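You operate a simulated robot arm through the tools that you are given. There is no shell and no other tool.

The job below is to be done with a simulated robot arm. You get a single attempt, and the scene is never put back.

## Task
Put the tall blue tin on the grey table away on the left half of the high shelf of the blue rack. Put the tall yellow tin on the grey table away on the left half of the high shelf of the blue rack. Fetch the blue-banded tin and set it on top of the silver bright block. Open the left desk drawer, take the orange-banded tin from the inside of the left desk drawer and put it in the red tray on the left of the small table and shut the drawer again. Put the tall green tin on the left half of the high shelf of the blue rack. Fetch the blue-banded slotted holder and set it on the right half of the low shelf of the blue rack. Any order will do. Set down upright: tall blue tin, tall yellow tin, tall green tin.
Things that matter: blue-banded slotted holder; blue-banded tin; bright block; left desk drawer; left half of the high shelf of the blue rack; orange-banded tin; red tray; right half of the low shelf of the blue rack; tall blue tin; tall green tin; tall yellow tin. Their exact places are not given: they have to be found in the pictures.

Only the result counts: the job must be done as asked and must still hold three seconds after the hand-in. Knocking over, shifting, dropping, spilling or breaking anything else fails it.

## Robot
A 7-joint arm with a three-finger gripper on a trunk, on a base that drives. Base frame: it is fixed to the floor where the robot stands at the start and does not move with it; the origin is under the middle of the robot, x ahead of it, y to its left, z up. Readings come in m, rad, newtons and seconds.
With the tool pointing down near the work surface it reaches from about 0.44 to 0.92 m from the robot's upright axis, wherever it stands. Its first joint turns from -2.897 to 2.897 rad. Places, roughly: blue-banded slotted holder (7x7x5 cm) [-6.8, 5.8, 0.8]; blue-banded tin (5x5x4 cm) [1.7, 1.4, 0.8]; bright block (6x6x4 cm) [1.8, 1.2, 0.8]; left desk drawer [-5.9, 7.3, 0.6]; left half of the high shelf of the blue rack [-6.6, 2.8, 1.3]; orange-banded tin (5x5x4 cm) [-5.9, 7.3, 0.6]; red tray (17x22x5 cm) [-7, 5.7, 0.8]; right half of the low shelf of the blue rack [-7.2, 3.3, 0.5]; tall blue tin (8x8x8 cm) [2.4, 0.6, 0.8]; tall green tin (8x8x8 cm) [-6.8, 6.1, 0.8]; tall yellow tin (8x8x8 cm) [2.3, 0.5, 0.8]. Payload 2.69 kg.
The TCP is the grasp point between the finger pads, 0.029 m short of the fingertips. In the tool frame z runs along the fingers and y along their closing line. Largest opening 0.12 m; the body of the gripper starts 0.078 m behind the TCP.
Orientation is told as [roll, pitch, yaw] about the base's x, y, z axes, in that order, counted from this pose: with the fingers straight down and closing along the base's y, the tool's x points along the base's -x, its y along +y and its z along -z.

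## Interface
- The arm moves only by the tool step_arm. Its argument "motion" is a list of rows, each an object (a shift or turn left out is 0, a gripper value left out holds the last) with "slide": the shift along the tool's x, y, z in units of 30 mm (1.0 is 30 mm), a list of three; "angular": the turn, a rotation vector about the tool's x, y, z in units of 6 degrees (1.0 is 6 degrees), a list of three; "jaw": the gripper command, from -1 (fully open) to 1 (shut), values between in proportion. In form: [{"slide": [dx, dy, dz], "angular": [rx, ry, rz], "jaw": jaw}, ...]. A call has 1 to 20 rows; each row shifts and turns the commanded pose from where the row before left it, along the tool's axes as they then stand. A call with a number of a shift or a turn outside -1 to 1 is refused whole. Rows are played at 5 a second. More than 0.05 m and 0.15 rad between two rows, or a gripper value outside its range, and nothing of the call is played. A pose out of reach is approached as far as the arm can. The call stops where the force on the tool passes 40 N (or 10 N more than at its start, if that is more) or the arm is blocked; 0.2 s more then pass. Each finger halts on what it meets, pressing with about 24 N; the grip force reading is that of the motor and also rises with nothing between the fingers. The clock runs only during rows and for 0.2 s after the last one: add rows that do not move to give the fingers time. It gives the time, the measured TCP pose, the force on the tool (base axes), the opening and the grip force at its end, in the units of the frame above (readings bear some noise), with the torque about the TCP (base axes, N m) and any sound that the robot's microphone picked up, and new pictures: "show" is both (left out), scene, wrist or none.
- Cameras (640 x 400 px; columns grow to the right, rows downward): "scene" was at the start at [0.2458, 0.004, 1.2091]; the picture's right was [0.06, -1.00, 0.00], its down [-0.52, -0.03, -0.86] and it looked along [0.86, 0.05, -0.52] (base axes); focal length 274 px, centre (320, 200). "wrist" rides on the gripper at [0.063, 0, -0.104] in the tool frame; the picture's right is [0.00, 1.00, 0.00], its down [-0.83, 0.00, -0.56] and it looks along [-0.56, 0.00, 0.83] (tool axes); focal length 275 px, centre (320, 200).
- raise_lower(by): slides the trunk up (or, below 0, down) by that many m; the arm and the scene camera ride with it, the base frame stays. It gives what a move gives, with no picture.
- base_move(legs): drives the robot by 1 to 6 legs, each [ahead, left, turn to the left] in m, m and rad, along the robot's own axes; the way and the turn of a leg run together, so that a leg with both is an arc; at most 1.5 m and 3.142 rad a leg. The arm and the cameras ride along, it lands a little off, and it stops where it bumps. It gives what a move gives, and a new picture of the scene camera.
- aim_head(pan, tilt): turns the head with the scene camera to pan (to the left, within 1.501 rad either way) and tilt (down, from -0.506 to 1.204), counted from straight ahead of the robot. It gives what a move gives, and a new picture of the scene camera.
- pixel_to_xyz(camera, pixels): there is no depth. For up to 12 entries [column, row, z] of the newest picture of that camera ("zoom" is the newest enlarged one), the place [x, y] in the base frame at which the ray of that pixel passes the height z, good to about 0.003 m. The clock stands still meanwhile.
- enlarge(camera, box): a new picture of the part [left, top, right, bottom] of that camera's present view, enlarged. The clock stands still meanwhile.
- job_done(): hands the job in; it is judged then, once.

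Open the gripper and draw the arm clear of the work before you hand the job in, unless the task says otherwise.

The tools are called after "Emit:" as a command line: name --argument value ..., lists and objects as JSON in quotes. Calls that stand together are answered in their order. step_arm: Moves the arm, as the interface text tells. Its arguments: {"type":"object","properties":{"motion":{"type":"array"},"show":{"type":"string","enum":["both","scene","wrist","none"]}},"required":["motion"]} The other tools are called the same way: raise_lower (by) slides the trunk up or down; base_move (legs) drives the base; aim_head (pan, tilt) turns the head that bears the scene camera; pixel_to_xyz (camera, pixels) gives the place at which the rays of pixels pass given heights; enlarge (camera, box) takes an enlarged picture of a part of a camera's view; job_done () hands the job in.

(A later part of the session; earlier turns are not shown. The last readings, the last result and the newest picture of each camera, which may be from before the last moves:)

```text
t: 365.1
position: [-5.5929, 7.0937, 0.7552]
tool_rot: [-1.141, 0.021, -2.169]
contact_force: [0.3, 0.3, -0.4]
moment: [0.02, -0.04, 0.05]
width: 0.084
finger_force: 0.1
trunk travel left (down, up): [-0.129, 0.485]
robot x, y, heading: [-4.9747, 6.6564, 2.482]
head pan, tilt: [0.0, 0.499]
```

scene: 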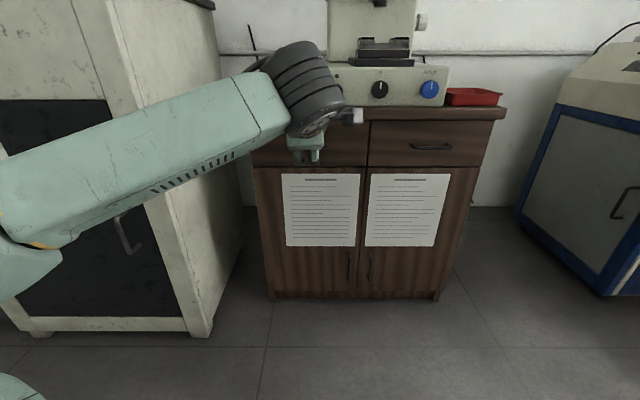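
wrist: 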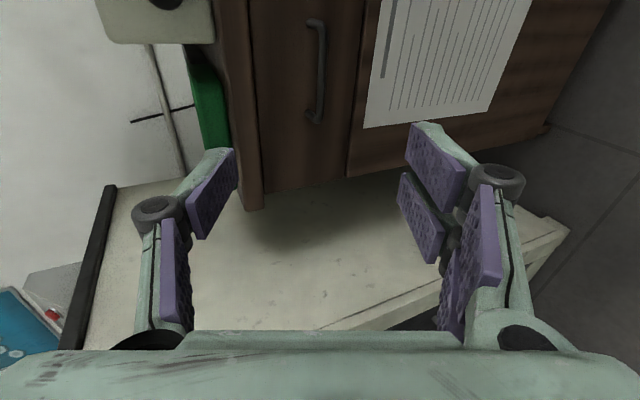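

The bar lines up with column 320. I advance 14 cm more and check.

Emit:
step_arm --motion '[{"slide": [0.3, 0, 0.9]}, {"slide": [0, 0, 0.95]}, {"slide": [0, 0, 0.95]}, {"slide": [0, 0, 0.95]}, {"slide": [0, 0, 0.9]}, {}, {}]'

```text
t: 366.6
position: [-5.6924, 7.1741, 0.6973]
tool_rot: [-1.141, 0.021, -2.168]
contact_force: [0.4, -0.7, -0.2]
moment: [0.0, 0.01, -0.01]
width: 0.0842
finger_force: 0.2
trunk travel left (down, up): [-0.129, 0.485]
robot x, y, heading: [-4.9781, 6.6563, 2.484]
head pan, tilt: [0.0, 0.499]
```

scene: 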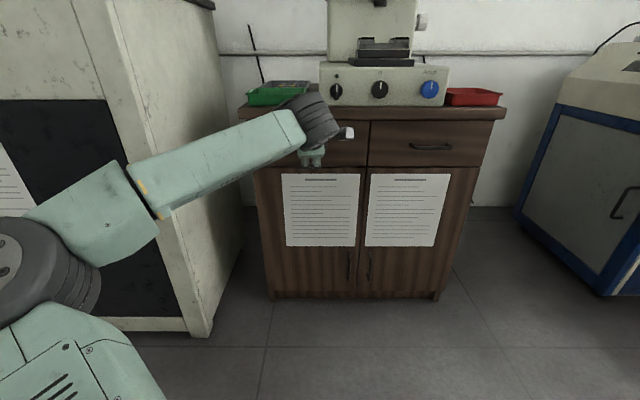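
wrist: 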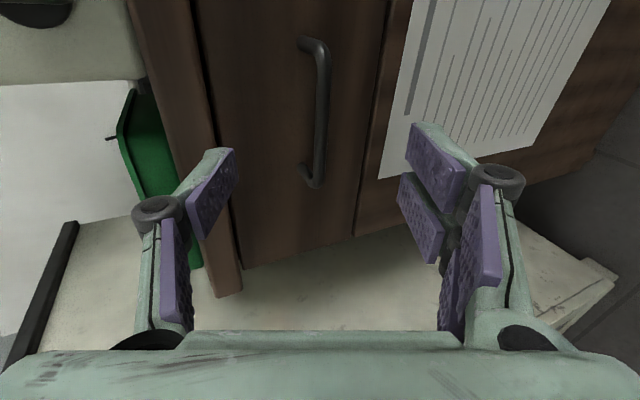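

The bar is at column 321, rows 45–185. I narrow the fingers to 4.5 cm to clear the desk-top edge and advance 6 cm.

Emit:
step_arm --motion '[{"jaw": 0.25}, {"jaw": 0.25}, {"jaw": 0.25}, {"slide": [0, 0, 0.7]}, {"slide": [0, 0, 0.7]}, {"slide": [0, 0, 0.6]}, {}, {}]'

```text
t: 368.4
position: [-5.7363, 7.2048, 0.6741]
tool_rot: [-1.142, 0.021, -2.168]
contact_force: [0.3, 0.4, -0.1]
moment: [0.02, -0.02, -0.03]
width: 0.0448
finger_force: 0.0
trunk travel left (down, up): [-0.129, 0.485]
robot x, y, heading: [-4.9748, 6.6618, 2.486]
head pan, tilt: [0.0, 0.499]
```

scene: 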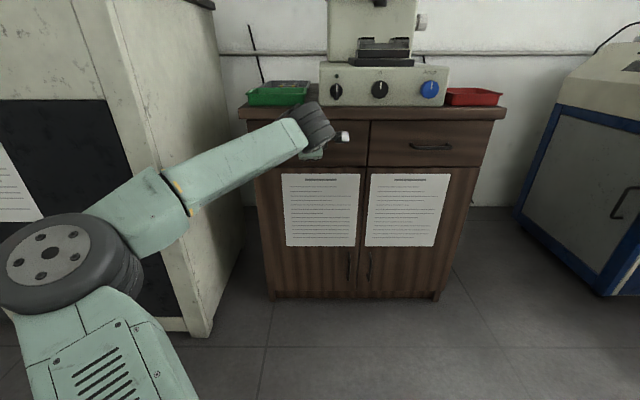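
wrist: 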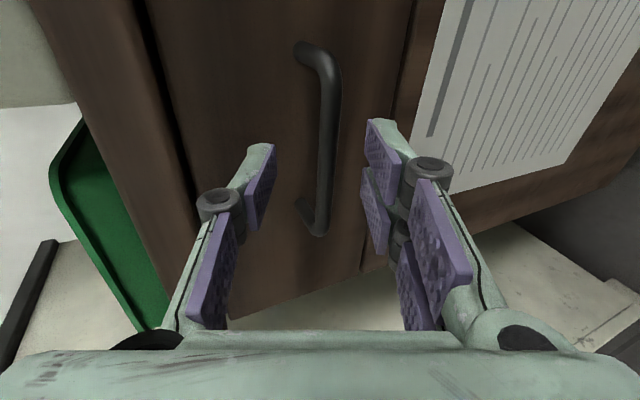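

The bar lies between the fingertips. I advance 3 cm more carefully.

Emit:
step_arm --motion '[{"slide": [0, 0, 0.5]}, {"slide": [0, 0, 0.5]}, {}, {}]' --show "wrist"

```text
t: 369.4
position: [-5.7627, 7.2229, 0.6616]
tool_rot: [-1.141, 0.022, -2.168]
contact_force: [2.5, -1.5, -0.4]
moment: [0.01, 0.01, -0.02]
width: 0.049
finger_force: 0.0
trunk travel left (down, up): [-0.129, 0.485]
robot x, y, heading: [-4.9764, 6.6539, 2.484]
head pan, tilt: [0.0, 0.499]
```

wrist: 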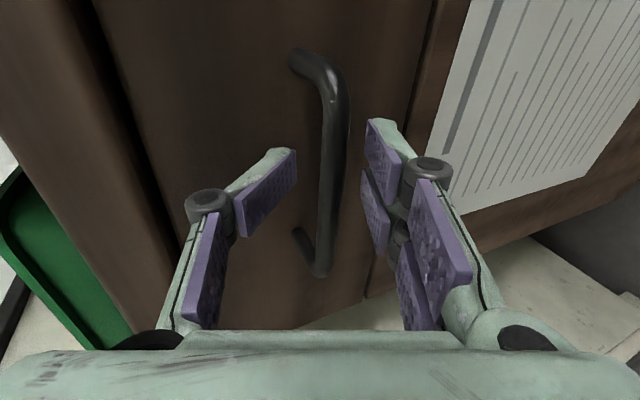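

The upper fingertip touches the drawer face; the bar is well between the pads. I close.

Emit:
step_arm --motion '[{"slide": [0, 0, -0.12]}, {"jaw": 1}, {"jaw": 1}, {"jaw": 1}, {"jaw": 1}, {"jaw": 1}, {"jaw": 1}]' --show "wrist"

```text
t: 371.1
position: [-5.7576, 7.2181, 0.6588]
tool_rot: [-1.133, 0.018, -2.169]
contact_force: [0.0, -0.3, -6.5]
moment: [-0.77, 0.62, -0.8]
width: 0.0092
finger_force: 36.2
trunk travel left (down, up): [-0.129, 0.485]
robot x, y, heading: [-4.974, 6.653, 2.485]
head pan, tilt: [0.0, 0.499]
stopped in row 7: the force on the tool passed its limit at 41 N (the readings are from after the stop); the commanded pose is now the measured one
```

wrist: 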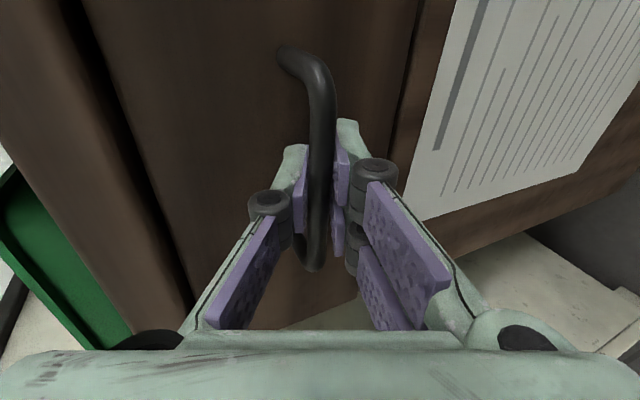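

The bar is gripped (0.009 m). I pull straight back, first 6 cm.

Emit:
step_arm --motion '[{"slide": [-0.03, 0.2, -0.45], "jaw": 1}, {"slide": [-0.044, 0.277, -0.605]}, {"slide": [-0.044, 0.277, -0.605]}, {"slide": [-0.044, 0.277, -0.605]}, {}]'

```text
t: 372.3
position: [-5.6994, 7.1743, 0.6588]
tool_rot: [-1.13, 0.02, -2.169]
contact_force: [4.9, 3.4, -22.7]
moment: [-0.9, 0.78, -0.49]
width: 0.0091
finger_force: 37.2
trunk travel left (down, up): [-0.129, 0.485]
robot x, y, heading: [-4.9778, 6.6562, 2.49]
head pan, tilt: [0.0, 0.499]
```

scene: 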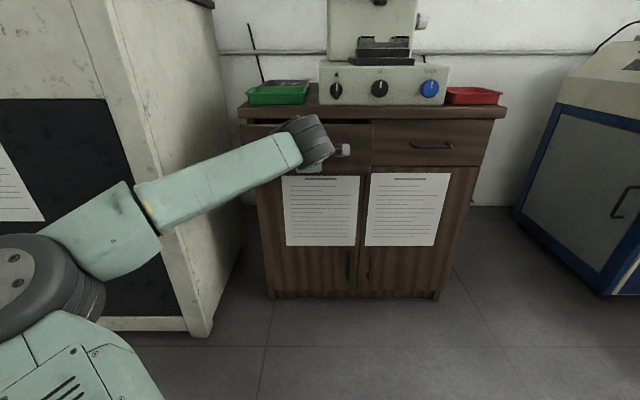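
wrist: 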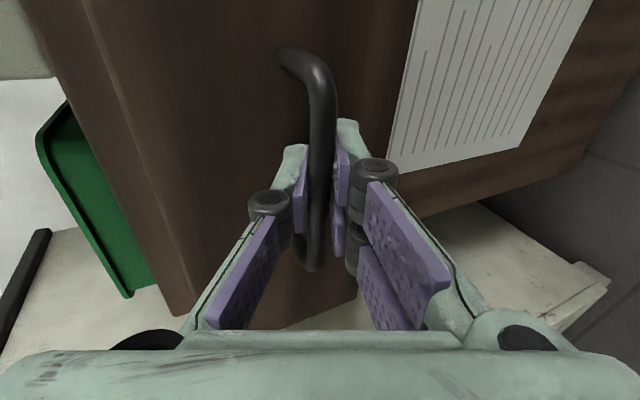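

The drawer slides open (7 cm). The vertical load is −23 N, so I ease down 2 mm and keep pulling.

Emit:
step_arm --motion '[{"slide": [-0.03, 0.28, -0.41]}, {"slide": [-0.044, 0.277, -0.605]}, {"slide": [-0.044, 0.277, -0.605]}, {"slide": [-0.044, 0.277, -0.605]}, {"slide": [-0.044, 0.277, -0.605]}, {}]'

```text
t: 373.7
position: [-5.6237, 7.1139, 0.6596]
tool_rot: [-1.135, 0.02, -2.165]
contact_force: [1.8, 1.7, -5.5]
moment: [-0.77, 0.59, -0.7]
width: 0.0095
finger_force: 36.9
trunk travel left (down, up): [-0.129, 0.485]
robot x, y, heading: [-4.9747, 6.6574, 2.49]
head pan, tilt: [0.0, 0.499]
```

scene: 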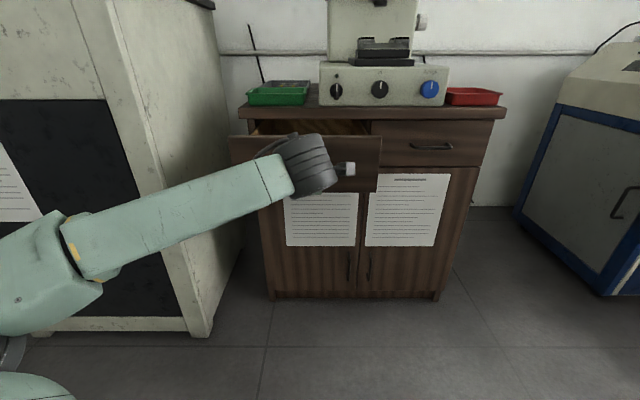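
wrist: 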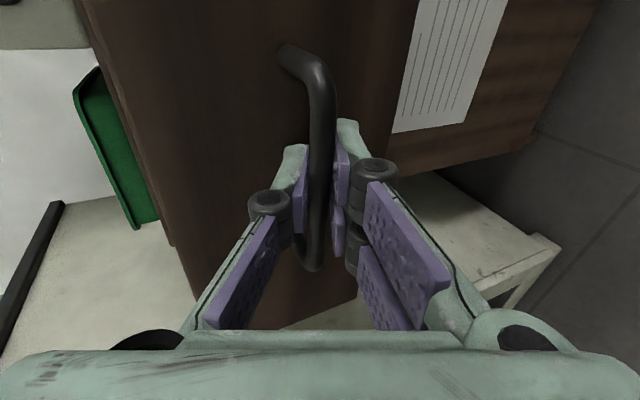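

Open 17 cm. I pull 8 cm further.

Emit:
step_arm --motion '[{"slide": [-0.044, 0.277, -0.605]}, {"slide": [-0.044, 0.277, -0.605]}, {"slide": [-0.044, 0.277, -0.605]}, {"slide": [-0.044, 0.277, -0.605]}, {}]'

```text
t: 374.9
position: [-5.5601, 7.0656, 0.6583]
tool_rot: [-1.133, 0.019, -2.165]
contact_force: [0.8, -1.9, -15.8]
moment: [-0.97, 0.76, -0.21]
width: 0.0095
finger_force: 36.9
trunk travel left (down, up): [-0.129, 0.485]
robot x, y, heading: [-4.972, 6.6566, 2.484]
head pan, tilt: [0.0, 0.499]
```

scene: 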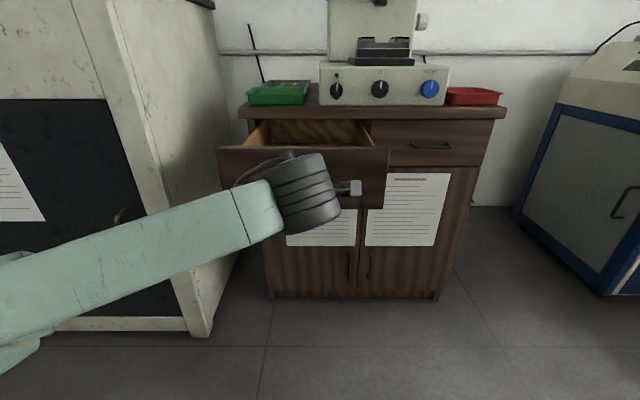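
wrist: 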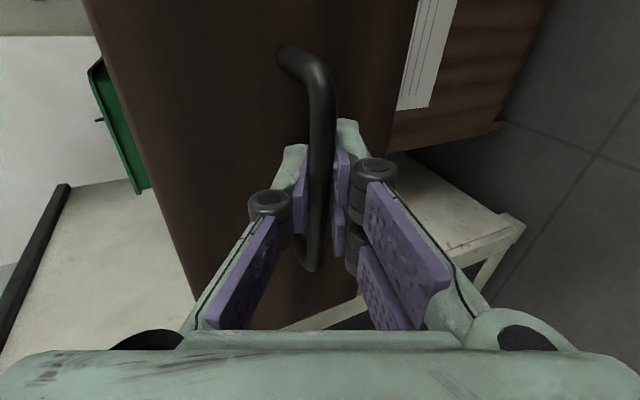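

The drawer is open 25 cm. I open the fingers and retreat along the tool axis.

Emit:
step_arm --motion '[{"jaw": 0.3}, {"jaw": 0.3}, {"jaw": 0.3}, {"slide": [0, 0, -0.6]}, {"slide": [0, 0, -1]}, {"slide": [0, 0, -1]}, {"slide": [0, 0, -1]}, {}]'

Emit:
raise_lower --by 0.35

Emit:
step_arm --motion '[{}]'

```text
t: 376.7
position: [-5.4791, 7.0115, 0.704]
tool_rot: [-1.137, 0.018, -2.167]
contact_force: [-0.4, -0.1, -0.9]
moment: [-0.04, 0.01, -0.03]
width: 0.042
finger_force: 0.1
trunk travel left (down, up): [-0.129, 0.485]
robot x, y, heading: [-4.9748, 6.6525, 2.49]
head pan, tilt: [0.0, 0.499]
```

scene: 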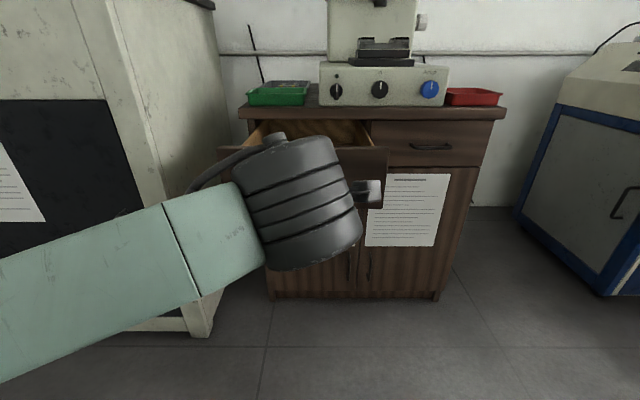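
wrist: 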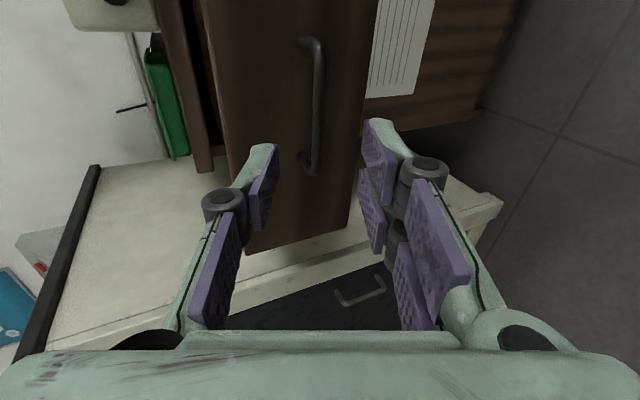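

```text
t: 380.1
position: [-5.4793, 7.0113, 1.0541]
tool_rot: [-1.138, 0.019, -2.168]
contact_force: [-0.9, -0.1, -0.5]
moment: [0.04, 0.04, 0.0]
width: 0.0421
finger_force: 0.0
trunk travel left (down, up): [-0.479, 0.135]
robot x, y, heading: [-4.9737, 6.6569, 2.491]
head pan, tilt: [0.0, 0.499]
```

```text
t: 380.5
position: [-5.4803, 7.0122, 1.0545]
tool_rot: [-1.136, 0.018, -2.168]
contact_force: [0.2, 0.3, -0.5]
moment: [0.02, 0.04, 0.0]
width: 0.0419
finger_force: 0.1
trunk travel left (down, up): [-0.479, 0.135]
robot x, y, heading: [-4.9748, 6.6568, 2.489]
head pan, tilt: [0.0, 0.499]
```

scene: 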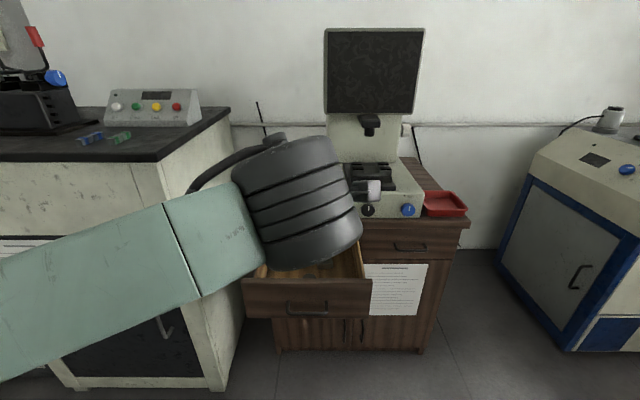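
wrist: 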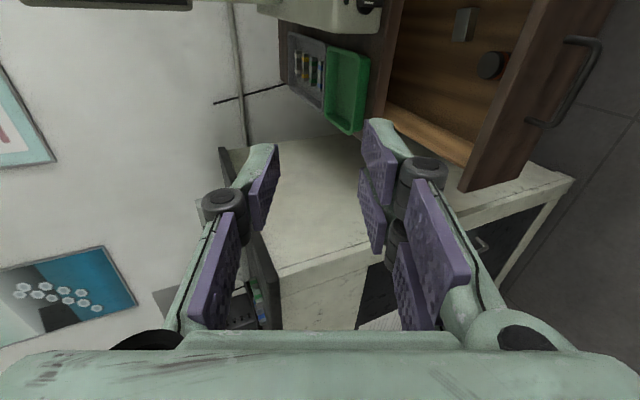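

The drawer's inside shows a round dark tin at wrist (490,65) and a box at (463,22). I roll the hand back and point it down for a top grasp.

Emit:
step_arm --motion '[{"angular": [0, 0, 1], "jaw": -1}, {"angular": [0, 0, 1]}, {"angular": [0, 0, 1]}, {"angular": [0, 0, 1]}, {"angular": [0, 0, 1]}, {"angular": [0, 0, 1]}, {"angular": [0, 0, 1]}, {"angular": [0, 0, 1]}, {"angular": [0, 0, 1]}, {"angular": [0, 0, 1]}, {"angular": [0, 0, 1]}, {"angular": [0, 0, 1]}, {"angular": [0, 0, 1]}, {"angular": [0, 0, 1]}, {"angular": [0, 0, 1]}, {}]' --show "none"

Emit:
step_arm --motion '[{"angular": [0, 1, 0]}, {"angular": [0, 1, 0]}, {"angular": [0, 1, 0]}, {"angular": [0, 1, 0]}, {"angular": [0, 1, 0]}, {"angular": [0, 1, 0]}, {"angular": [0, 1, 0]}, {"angular": [0, 1, 0]}, {"angular": [0, 1, 0]}, {"angular": [0, 1, 0]}, {"angular": [0, 0.8, 0]}, {}]'

```text
t: 383.9
position: [-5.4794, 7.0108, 1.0551]
tool_rot: [-0.042, -1.137, 2.583]
contact_force: [0.5, 0.6, -0.4]
moment: [0.01, 0.0, -0.01]
width: 0.1198
finger_force: 0.2
trunk travel left (down, up): [-0.479, 0.135]
robot x, y, heading: [-4.9763, 6.6594, 2.489]
head pan, tilt: [0.0, 0.499]
```

```text
t: 386.5
position: [-5.4802, 7.0109, 1.0549]
tool_rot: [-0.019, -0.003, 2.544]
contact_force: [0.5, 0.2, 0.2]
moment: [0.02, 0.03, -0.02]
width: 0.1202
finger_force: 0.1
trunk travel left (down, up): [-0.479, 0.135]
robot x, y, heading: [-4.9714, 6.6569, 2.49]
head pan, tilt: [0.0, 0.499]
```

scene: 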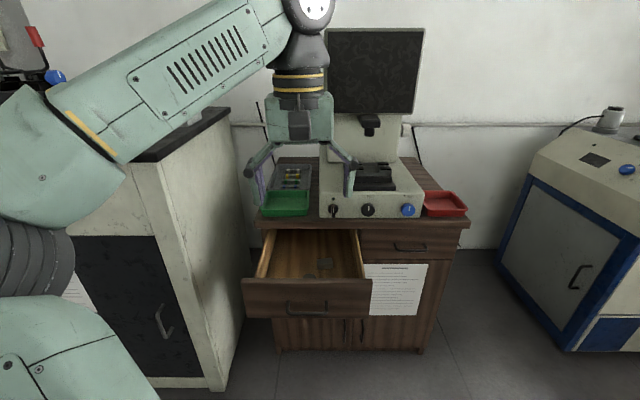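
wrist: 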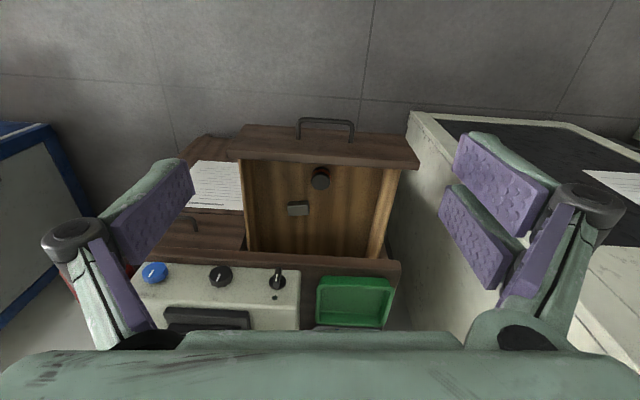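

I see into the drawer: tin at (320,178), close behind the front panel, a small box at (298,207). I enlarge.

Emit:
enlarge --camera "wrist" --box '[230, 110, 420, 260]'

Emit:
enlarge --camera "scene" --box '[235, 215, 395, 325]'

```text
2.67 times, centred on (325, 185) of wrist
```

zoom: 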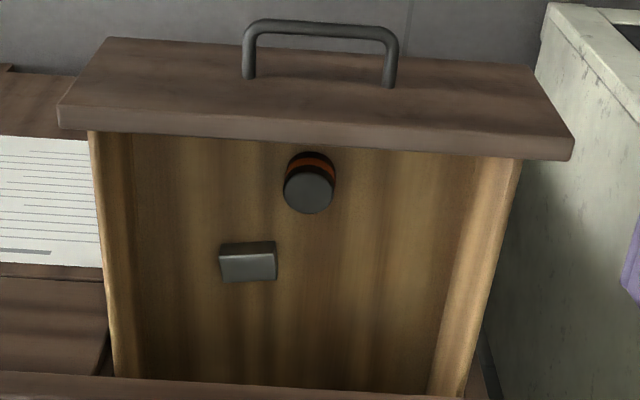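

```text
3.64 times, centred on (315, 270) of scene
```

zoom: 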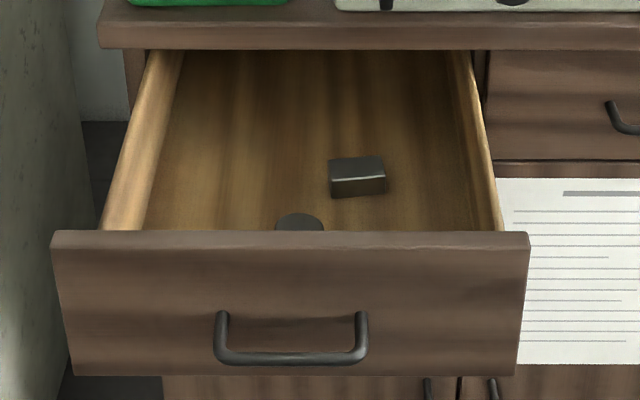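

The orange-banded tin's top centre is at wrist (320.9,182.4) and scene (309.5,276.6). I triangulate.

Emit:
pixel_to_xyz --camera "wrist" --pixels '[[320.9, 182.4, 0.6], [320.9, 182.4, 0.62], [320.9, 182.4, 0.64], [320.9, 182.4, 0.66], [419.7, 167, 0.7], [419.7, 167, 0.72], [247, 158, 0.72], [320, 166, 0.72]]'

Emit:
pixel_to_xyz --camera "scene" --pixels '[[309.5, 276.6, 0.6], [309.5, 276.6, 0.62], [309.5, 276.6, 0.64], [309.5, 276.6, 0.66], [245, 279, 0.7], [245, 279, 0.72], [309, 283, 0.72], [309, 279, 0.72]]'

```text
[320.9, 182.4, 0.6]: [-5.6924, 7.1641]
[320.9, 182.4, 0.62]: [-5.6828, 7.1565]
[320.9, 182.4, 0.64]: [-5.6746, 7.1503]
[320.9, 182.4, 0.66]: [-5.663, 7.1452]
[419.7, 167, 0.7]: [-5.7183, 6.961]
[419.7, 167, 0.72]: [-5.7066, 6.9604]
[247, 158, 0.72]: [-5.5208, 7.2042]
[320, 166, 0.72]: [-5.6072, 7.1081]
```

```text
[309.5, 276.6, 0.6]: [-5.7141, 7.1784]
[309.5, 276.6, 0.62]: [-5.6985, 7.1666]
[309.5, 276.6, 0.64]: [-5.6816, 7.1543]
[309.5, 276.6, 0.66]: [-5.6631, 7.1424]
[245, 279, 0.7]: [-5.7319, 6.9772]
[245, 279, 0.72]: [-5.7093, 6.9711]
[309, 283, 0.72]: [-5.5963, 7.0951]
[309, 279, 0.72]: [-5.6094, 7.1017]
```

Tin top z≈0.652 at about (-5.667,7.143); panel top z≈0.72. I check the small box's place, then move the hand over the tin and lower the trunk 0.25 m.

Emit:
pixel_to_xyz --camera "wrist" --pixels '[[287.5, 200.5, 0.63], [309, 200.5, 0.63], [298, 216, 0.63]]'

Emit:
step_arm --motion '[{"angular": [-0.18, 0, 0], "jaw": -0.4}, {"slide": [-0.95, 0, 0]}, {"slide": [-0.95, 0, 0]}, {"slide": [-0.95, 0, 0]}, {"slide": [-0.95, 0, 0]}, {"slide": [-0.95, 0, 0]}, {"slide": [-0.95, 0, 0]}, {"slide": [-0.95, 0, 0]}, {"slide": [-0.95, -0.13, 0]}, {}]' --show "none"

Emit:
raise_lower --by -0.25

Emit:
step_arm --motion '[{}]'

```text
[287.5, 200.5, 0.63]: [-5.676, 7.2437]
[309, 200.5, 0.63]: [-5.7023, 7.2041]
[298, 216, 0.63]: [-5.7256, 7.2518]
```

```text
t: 388.7
position: [-5.6581, 7.1348, 1.0344]
tool_rot: [-0.001, -0.015, 2.545]
contact_force: [-0.8, 0.1, 0.4]
moment: [0.01, -0.02, 0.01]
width: 0.084
finger_force: 0.0
out of reach, approached as far as the arm can: row 3, 5, 7, 8, 9
trunk travel left (down, up): [-0.479, 0.135]
robot x, y, heading: [-4.9751, 6.6565, 2.489]
head pan, tilt: [0.0, 0.499]
```

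```text
t: 391.3
position: [-5.6586, 7.1349, 0.7851]
tool_rot: [-0.001, -0.014, 2.547]
contact_force: [-0.3, 0.3, -0.2]
moment: [0.01, 0.03, 0.0]
width: 0.084
finger_force: 0.0
trunk travel left (down, up): [-0.229, 0.385]
robot x, y, heading: [-4.9737, 6.6573, 2.491]
head pan, tilt: [0.0, 0.499]
```

```text
t: 391.7
position: [-5.6585, 7.1344, 0.7854]
tool_rot: [-0.002, -0.014, 2.547]
contact_force: [0.9, -1.2, 0.1]
moment: [-0.01, 0.01, 0.01]
width: 0.0841
finger_force: 0.0
trunk travel left (down, up): [-0.229, 0.385]
robot x, y, heading: [-4.9742, 6.6555, 2.486]
head pan, tilt: [0.0, 0.499]
```

scene: 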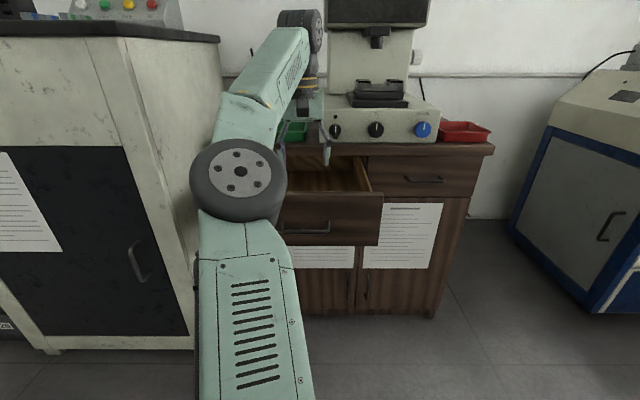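
wrist: 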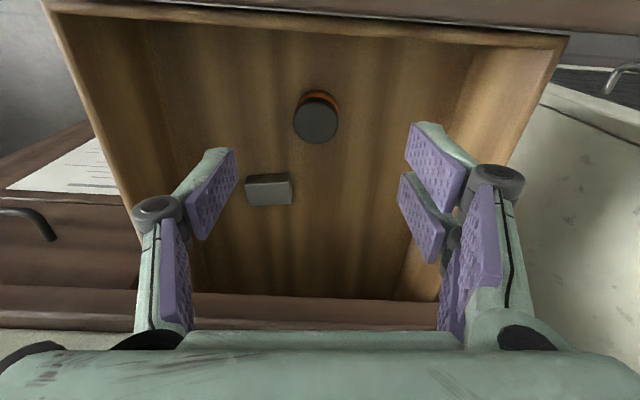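

The tin is at wrist (315,122). I refine its place relative to the tool.

Emit:
pixel_to_xyz --camera "wrist" --pixels '[[315.5, 122.5, 0.64], [315.5, 122.5, 0.65], [315.5, 122.5, 0.66]]'

Emit:
enlarge --camera "wrist" --box '[250, 60, 390, 160]'

```text
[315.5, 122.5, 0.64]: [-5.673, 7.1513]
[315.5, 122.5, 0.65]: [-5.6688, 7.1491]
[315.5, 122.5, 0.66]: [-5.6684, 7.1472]
```

```text
4.00 times, centred on (320, 110) of wrist
```

zoom: 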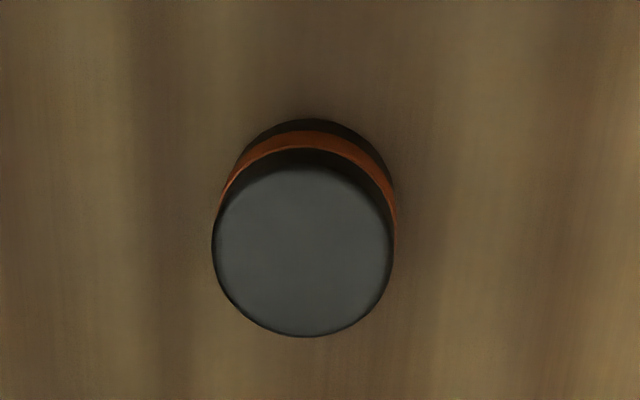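

Tin at about (-5.671,7.150), top ≈0.645. I align and lower 9 cm, then check.

Emit:
step_arm --motion '[{"slide": [-0.64, -0.2, 0], "angular": [0, 0.13, 0]}, {"slide": [0, 0, 1]}, {"slide": [0, 0, 1]}, {"slide": [0, 0, 1]}, {}, {}]'

```text
t: 393.1
position: [-5.6637, 7.1423, 0.694]
tool_rot: [-0.001, 0.0, 2.547]
contact_force: [0.2, -0.3, 0.2]
moment: [0.03, 0.01, 0.0]
width: 0.0839
finger_force: 0.0
out of reach, approached as far as the arm can: row 1
trunk travel left (down, up): [-0.229, 0.385]
robot x, y, heading: [-4.9764, 6.6559, 2.488]
head pan, tilt: [0.0, 0.499]
```

scene: 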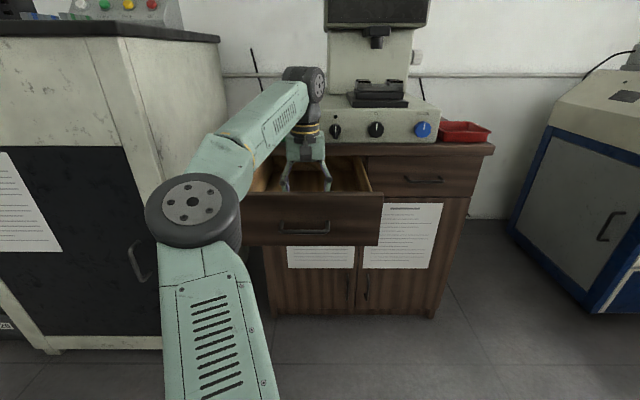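
wrist: 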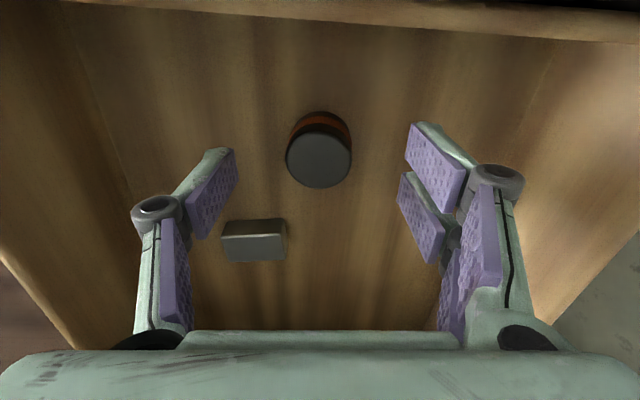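

The tin's top (319,157) is 1 cm further ahead. I correct and lower to z≈0.65.

Emit:
step_arm --motion '[{"slide": [-0.33, 0, 0]}, {"slide": [0, 0, 0.8]}, {"slide": [0, 0, 0.7]}, {}, {}]' --show "wrist"

```text
t: 394.3
position: [-5.6701, 7.1458, 0.651]
tool_rot: [-0.002, 0.001, 2.545]
contact_force: [1.2, 0.6, 0.0]
moment: [-0.04, 0.01, 0.0]
width: 0.084
finger_force: 0.0
trunk travel left (down, up): [-0.229, 0.385]
robot x, y, heading: [-4.9735, 6.6569, 2.492]
head pan, tilt: [0.0, 0.499]
```

wrist: 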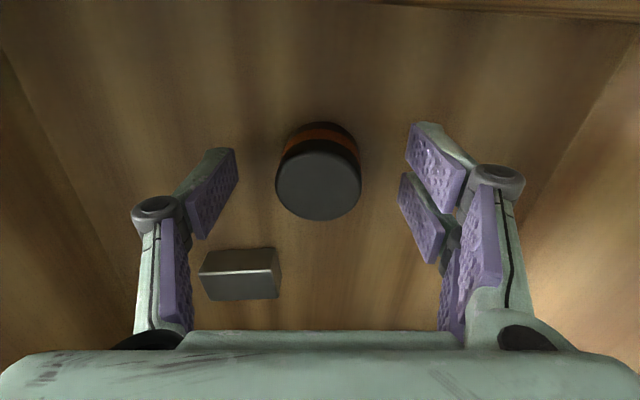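

The tin top is ~1 cm below the grasp point. I lower 1 cm more and close.

Emit:
step_arm --motion '[{"slide": [0, 0, 0.33]}, {}, {"jaw": 1}, {"jaw": 1}, {"jaw": 1}, {"jaw": 1}, {"jaw": 1}, {"jaw": 1}, {"jaw": 1}]' --show "wrist"

```text
t: 396.3
position: [-5.6694, 7.1475, 0.6393]
tool_rot: [-0.002, 0.001, 2.547]
contact_force: [-0.7, -0.8, -0.3]
moment: [0.0, -0.02, 0.01]
width: 0.0406
finger_force: 23.8
trunk travel left (down, up): [-0.229, 0.385]
robot x, y, heading: [-4.9768, 6.6597, 2.489]
head pan, tilt: [0.0, 0.499]
```

wrist: 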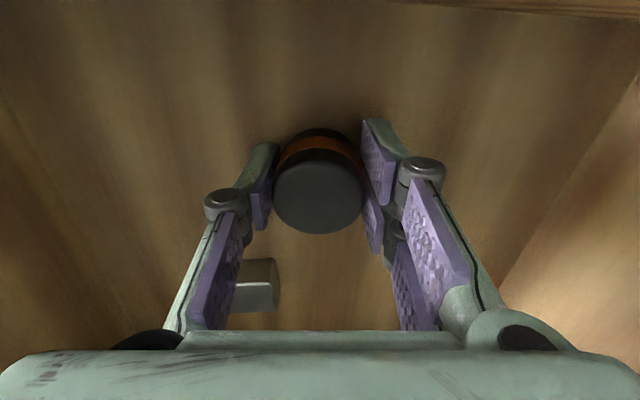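

Gripped at 0.041 m. I lift straight up with the trunk 0.3 m.

Emit:
raise_lower --by 0.3

Emit:
step_arm --motion '[{"slide": [1, 0, 0]}, {"slide": [1, 0, 0]}, {"slide": [1, 0, 0]}, {"slide": [1, 0, 0]}, {"slide": [1, 0, 0]}, {"slide": [1, 0, 0]}, {"slide": [1, 0, 0]}, {"slide": [1, 0, 0]}, {}]'

```text
t: 399.3
position: [-5.6695, 7.1464, 0.9403]
tool_rot: [-0.001, -0.001, 2.547]
contact_force: [0.0, 0.7, -1.3]
moment: [0.04, -0.02, 0.02]
width: 0.0406
finger_force: 24.1
trunk travel left (down, up): [-0.529, 0.085]
robot x, y, heading: [-4.9758, 6.6583, 2.488]
head pan, tilt: [0.0, 0.499]
```

```text
t: 401.3
position: [-5.4718, 7.0123, 0.9386]
tool_rot: [-0.001, 0.002, 2.547]
contact_force: [-0.6, 0.2, -0.6]
moment: [0.01, 0.02, 0.01]
width: 0.0409
finger_force: 24.1
trunk travel left (down, up): [-0.529, 0.085]
robot x, y, heading: [-4.9756, 6.6544, 2.492]
head pan, tilt: [0.0, 0.499]
```

scene: 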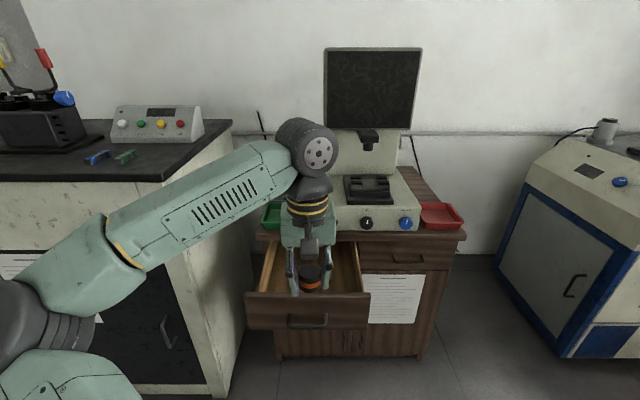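
wrist: 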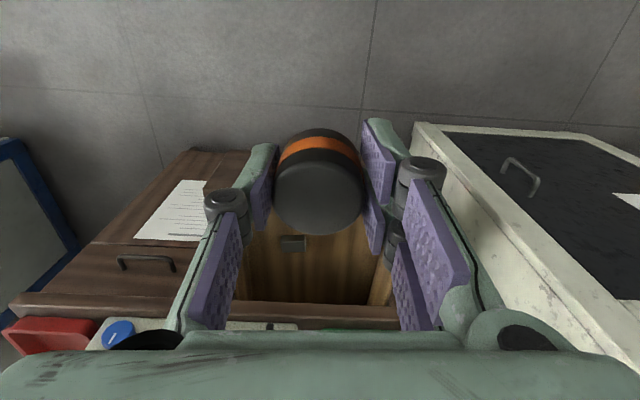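

I have the orange-banded tin. I slide left along the wall back to the small table, keeping 1 m off.

Emit:
base_move --legs '[[0, 0.97, 0], [0, 0.97, 0]]'

Emit:
aim_head --pan 0.1 --tilt 0.55

```text
t: 416.7
position: [-6.6535, 5.4706, 0.9404]
tool_rot: [0.0, -0.001, 2.529]
contact_force: [-0.3, -0.2, -0.8]
moment: [0.01, 0.01, 0.02]
width: 0.0407
finger_force: 23.9
trunk travel left (down, up): [-0.529, 0.085]
robot x, y, heading: [-6.165, 5.1066, 2.472]
head pan, tilt: [0.0, 0.499]
```

scene: 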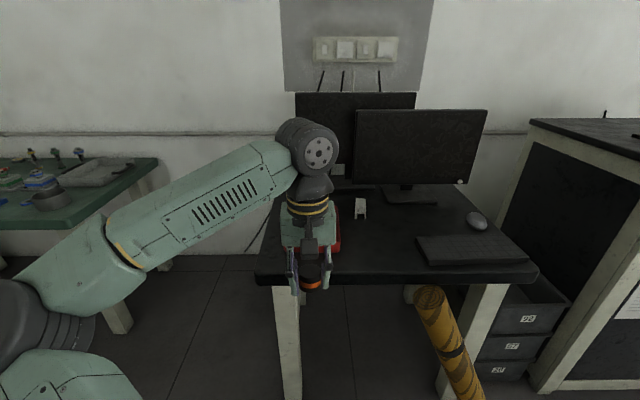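

```text
t: 417.4
position: [-6.6529, 5.4714, 0.9403]
tool_rot: [-0.001, 0.001, 2.531]
contact_force: [0.1, -0.4, -1.4]
moment: [0.02, 0.0, -0.02]
width: 0.0407
finger_force: 24.1
trunk travel left (down, up): [-0.529, 0.085]
robot x, y, heading: [-6.1639, 5.1065, 2.475]
head pan, tilt: [0.099, 0.55]
```

scene: 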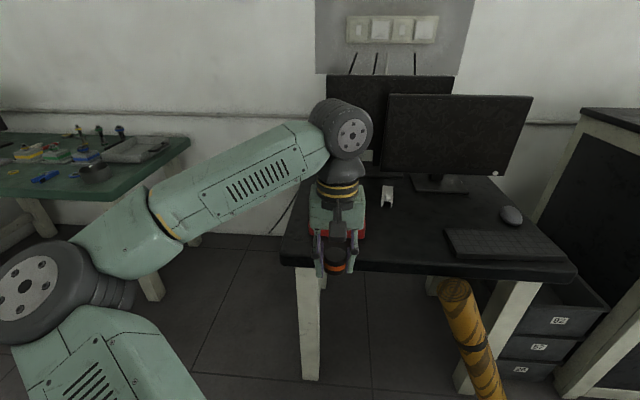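

The tray is right behind the hand. I drive 0.25 m forward and look with the wrist camera.

Emit:
base_move --legs '[[0.25, 0, 0]]'

Emit:
step_arm --motion '[{}]' --show "wrist"

```text
t: 419.2
position: [-6.8466, 5.626, 0.9406]
tool_rot: [-0.002, 0.002, 2.528]
contact_force: [-0.4, -0.3, -0.5]
moment: [-0.02, -0.03, 0.0]
width: 0.0405
finger_force: 23.9
trunk travel left (down, up): [-0.529, 0.085]
robot x, y, heading: [-6.3591, 5.2588, 2.476]
head pan, tilt: [0.099, 0.55]
```

scene: 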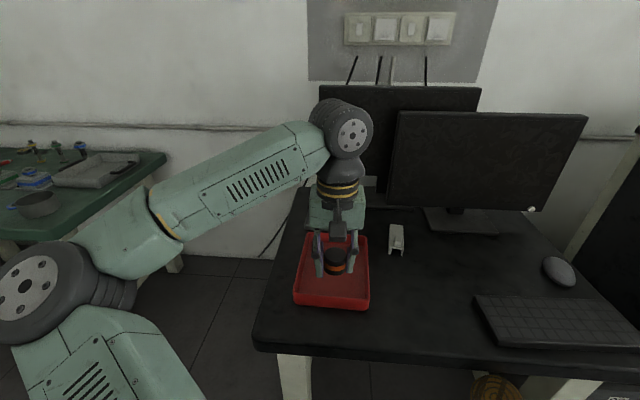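

```text
t: 419.6
position: [-6.8465, 5.6254, 0.9404]
tool_rot: [-0.001, 0.001, 2.527]
contact_force: [-0.5, -0.6, -0.2]
moment: [0.01, 0.03, 0.03]
width: 0.0405
finger_force: 24.3
trunk travel left (down, up): [-0.529, 0.085]
robot x, y, heading: [-6.3588, 5.2602, 2.472]
head pan, tilt: [0.099, 0.55]
```

wrist: 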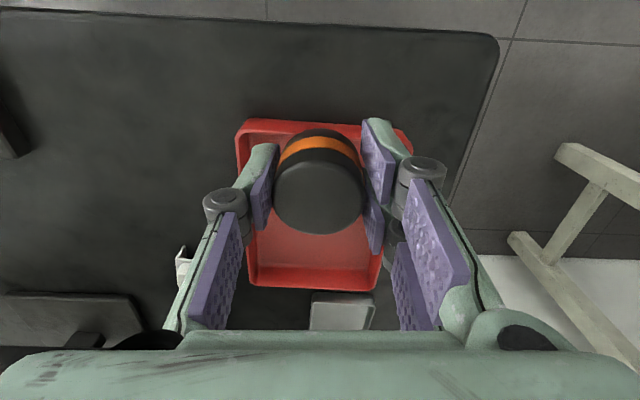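

The tray rim shows at wrist corners (237,127), (411,133), (378,290), (250,285). I compute its centre.

Emit:
pixel_to_xyz --camera "wrist" --pixels '[[237, 127, 0.8], [411, 133, 0.8], [378, 290, 0.8], [250, 285, 0.8]]'

```text
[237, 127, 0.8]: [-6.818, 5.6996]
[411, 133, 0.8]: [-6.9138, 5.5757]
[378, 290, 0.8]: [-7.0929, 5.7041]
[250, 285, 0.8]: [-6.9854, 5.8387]
```

Tray centre ≈(-6.953,5.705). I move 0.115 m ahead and lower to z≈0.83.

Emit:
step_arm --motion '[{"slide": [-0.96, 0, 0]}, {"slide": [-0.96, 0, 0]}, {"slide": [-0.96, 0, 0]}, {"slide": [-0.96, -0.1, 0]}, {"slide": [0, 0, 0.9]}, {"slide": [0, 0, 0.9]}, {"slide": [0, 0, 0.9]}, {"slide": [0, 0, 0.9]}, {}, {}]'

```text
t: 421.8
position: [-6.9385, 5.6948, 0.8296]
tool_rot: [-0.003, -0.001, 2.527]
contact_force: [0.1, 0.1, -0.9]
moment: [0.01, -0.01, -0.04]
width: 0.0408
finger_force: 23.3
trunk travel left (down, up): [-0.529, 0.085]
robot x, y, heading: [-6.3537, 5.2604, 2.471]
head pan, tilt: [0.099, 0.55]
```

scene: 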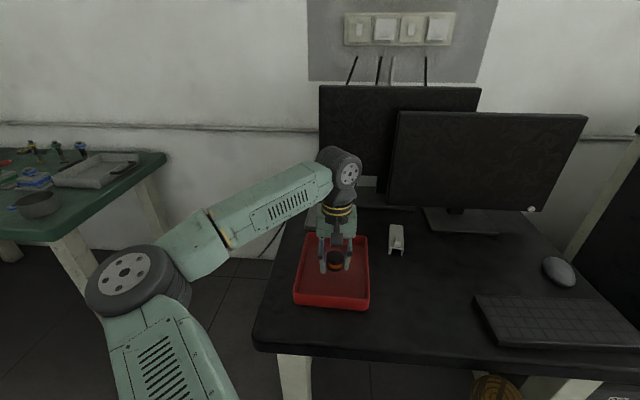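
wrist: 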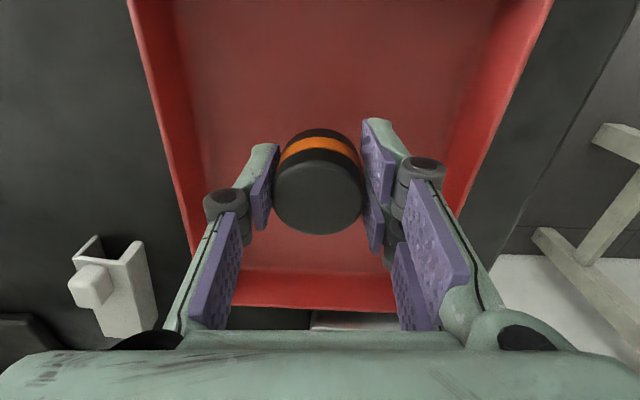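

The tin is centred over the tray. I lower in small steps until it touches.

Emit:
step_arm --motion '[{"slide": [0, 0, 0.3]}, {"slide": [0, 0, 0.2]}, {"slide": [0, 0, 0.15]}, {}]' --show "none"

Emit:
step_arm --motion '[{"slide": [0, 0, 0.1]}, {"slide": [0, 0, 0.08]}, {}]' --show "none"

```text
t: 422.8
position: [-6.9386, 5.6936, 0.8123]
tool_rot: [-0.002, 0.002, 2.528]
contact_force: [0.2, -0.3, -1.2]
moment: [-0.01, 0.01, 0.02]
width: 0.0409
finger_force: 23.6
trunk travel left (down, up): [-0.529, 0.085]
robot x, y, heading: [-6.3556, 5.2612, 2.468]
head pan, tilt: [0.099, 0.55]
```

```text
t: 423.6
position: [-6.9393, 5.6962, 0.8066]
tool_rot: [-0.001, -0.001, 2.529]
contact_force: [-0.2, 0.5, -1.3]
moment: [0.03, 0.01, 0.02]
width: 0.0409
finger_force: 24.1
trunk travel left (down, up): [-0.529, 0.085]
robot x, y, heading: [-6.3585, 5.2567, 2.466]
head pan, tilt: [0.099, 0.55]
```

No contact at 0.8066; I keep lowering.

Emit:
step_arm --motion '[{"slide": [0, 0, 0.08]}, {"slide": [0, 0, 0.08]}, {}]' --show "none"

Emit:
step_arm --motion '[{"slide": [0, 0, 0.07]}, {}]' --show "wrist"

```text
t: 424.4
position: [-6.9408, 5.6951, 0.803]
tool_rot: [-0.002, 0.001, 2.527]
contact_force: [-0.4, 0.0, -0.2]
moment: [-0.02, 0.0, 0.05]
width: 0.0407
finger_force: 23.9
trunk travel left (down, up): [-0.529, 0.085]
robot x, y, heading: [-6.3564, 5.2648, 2.468]
head pan, tilt: [0.099, 0.55]
```

```text
t: 425.0
position: [-6.9395, 5.6954, 0.8007]
tool_rot: [-0.002, 0.0, 2.527]
contact_force: [0.8, -0.5, -0.8]
moment: [-0.02, -0.02, 0.03]
width: 0.0406
finger_force: 24.0
trunk travel left (down, up): [-0.529, 0.085]
robot x, y, heading: [-6.3552, 5.2587, 2.474]
head pan, tilt: [0.099, 0.55]
```

wrist: 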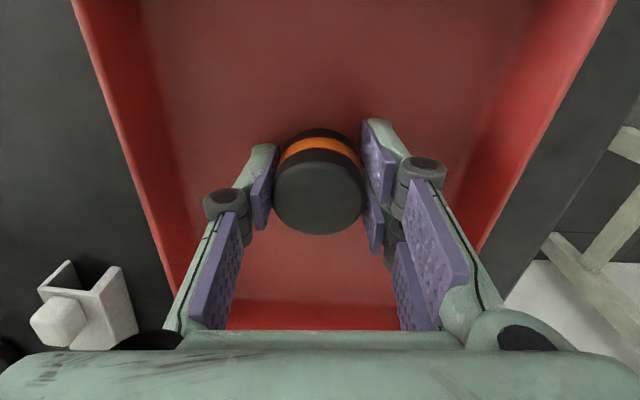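

Still free at 0.8007; I go on in 2 mm steps.

Emit:
step_arm --motion '[{"slide": [0, 0, 0.07]}, {"slide": [0, 0, 0.07]}, {}]' --show "none"

Emit:
step_arm --motion '[{"slide": [0, 0, 0.07]}, {}]' --show "none"

```text
t: 425.8
position: [-6.9384, 5.695, 0.7952]
tool_rot: [-0.003, -0.002, 2.527]
contact_force: [-0.6, -0.8, -0.2]
moment: [-0.02, 0.0, 0.01]
width: 0.0406
finger_force: 24.0
trunk travel left (down, up): [-0.529, 0.085]
robot x, y, heading: [-6.3588, 5.2601, 2.469]
head pan, tilt: [0.099, 0.55]
```

```text
t: 426.4
position: [-6.9399, 5.6956, 0.7942]
tool_rot: [0.0, -0.001, 2.527]
contact_force: [-0.2, -0.1, -0.6]
moment: [0.02, 0.0, -0.01]
width: 0.0408
finger_force: 24.2
trunk travel left (down, up): [-0.529, 0.085]
robot x, y, heading: [-6.3567, 5.2627, 2.471]
head pan, tilt: [0.099, 0.55]
```

Still no contact; two more steps.

Emit:
step_arm --motion '[{"slide": [0, 0, 0.07]}, {}]' --show "none"

Emit:
step_arm --motion '[{"slide": [0, 0, 0.07]}, {}]' --show "none"

```text
t: 427.0
position: [-6.9391, 5.6959, 0.7928]
tool_rot: [-0.001, 0.0, 2.528]
contact_force: [1.3, 0.5, 4.9]
moment: [-0.16, -0.04, 0.07]
width: 0.0405
finger_force: 23.8
trunk travel left (down, up): [-0.529, 0.085]
robot x, y, heading: [-6.3533, 5.2633, 2.473]
head pan, tilt: [0.099, 0.55]
```

```text
t: 427.6
position: [-6.938, 5.695, 0.7913]
tool_rot: [-0.001, -0.005, 2.528]
contact_force: [0.9, 0.1, 20.3]
moment: [-0.41, 0.07, -0.03]
width: 0.0408
finger_force: 23.8
trunk travel left (down, up): [-0.529, 0.085]
robot x, y, heading: [-6.3577, 5.2622, 2.467]
head pan, tilt: [0.099, 0.55]
```

Contact (20 N). I open the fingers to about 7.5 cm and rise straight up.

Emit:
step_arm --motion '[{"slide": [0, 0, -0.05]}, {"jaw": 0.1}, {"jaw": -0.25}, {"jaw": -0.25}, {"jaw": -0.25}, {"slide": [0, 0, -0.6]}, {"slide": [0, 0, -1]}, {"slide": [0, 0, -1]}, {"slide": [0, 0, -1]}, {"slide": [0, 0, -1]}, {}]'

```text
t: 430.0
position: [-6.9371, 5.6974, 0.9316]
tool_rot: [-0.004, 0.0, 2.528]
contact_force: [0.2, -0.7, 0.3]
moment: [0.03, 0.03, 0.01]
width: 0.0748
finger_force: 0.1
trunk travel left (down, up): [-0.529, 0.085]
robot x, y, heading: [-6.354, 5.2604, 2.47]
head pan, tilt: [0.099, 0.55]
```

scene: 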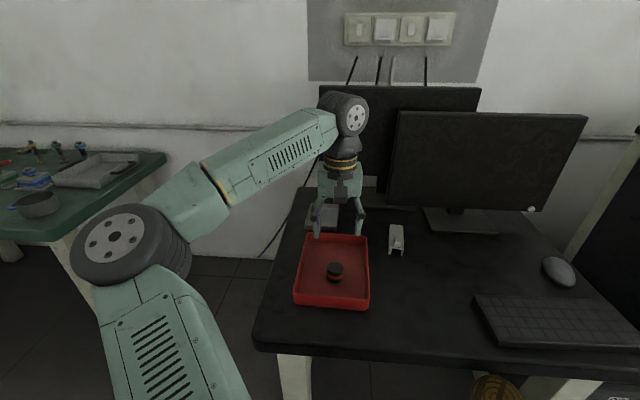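
wrist: 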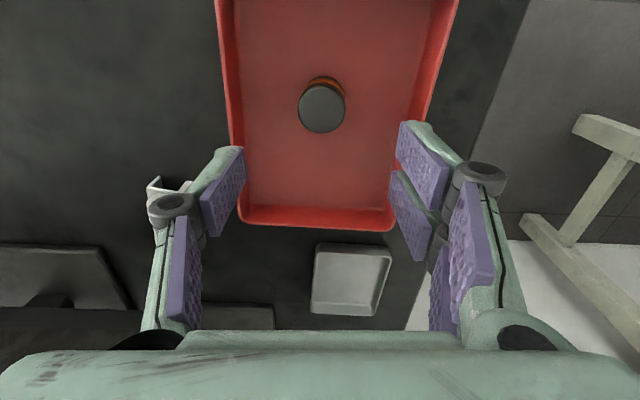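

The orange tin sits in the red tray. Now back to the drawer to shut it: retract, back off and slide right.

Emit:
step_arm --motion '[{"slide": [1, 0, 0]}, {"slide": [1, 0, 0]}, {"slide": [1, 0, 0]}, {"slide": [1, 0, 0]}, {"slide": [0.5, 0, 0]}, {}]' --show "wrist"

Emit:
base_move --legs '[[-0.28, 0, 0], [0, -0.97, 0], [0, -0.93, 0]]'

Emit:
aim_head --pan 0.0 --tilt 0.55

```text
t: 431.4
position: [-6.8276, 5.6177, 0.9315]
tool_rot: [-0.002, 0.001, 2.528]
contact_force: [-0.3, -0.2, 0.9]
moment: [-0.05, -0.02, -0.02]
width: 0.075
finger_force: 0.1
trunk travel left (down, up): [-0.529, 0.085]
robot x, y, heading: [-6.3534, 5.2645, 2.472]
head pan, tilt: [0.099, 0.55]
```

wrist: 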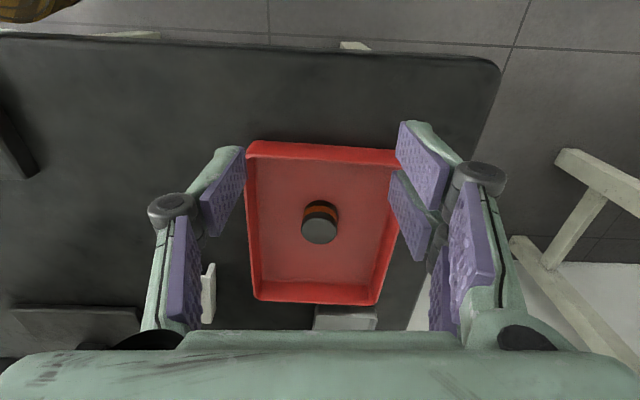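

```text
t: 448.4
position: [-5.3817, 6.9824, 0.9327]
tool_rot: [-0.001, 0.001, 2.514]
contact_force: [0.9, -0.6, 0.5]
moment: [0.0, 0.01, 0.02]
width: 0.0751
finger_force: 0.0
trunk travel left (down, up): [-0.529, 0.085]
robot x, y, heading: [-4.915, 6.6178, 2.456]
head pan, tilt: [0.099, 0.55]
```

scene: 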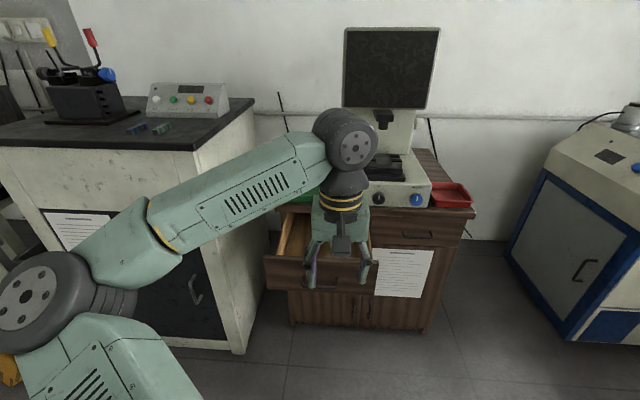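

```text
t: 449.1
position: [-5.3817, 6.9837, 0.9308]
tool_rot: [-0.002, 0.0, 2.514]
contact_force: [0.4, 0.5, 0.2]
moment: [-0.03, 0.0, 0.01]
width: 0.075
finger_force: 0.0
trunk travel left (down, up): [-0.529, 0.085]
robot x, y, heading: [-4.9157, 6.6205, 2.453]
head pan, tilt: [0.0, 0.55]
```

scene: 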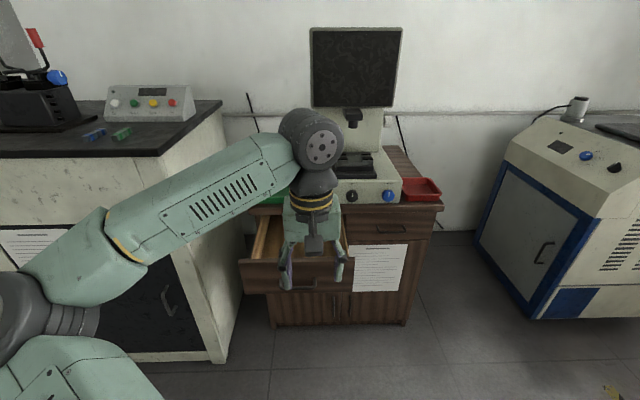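

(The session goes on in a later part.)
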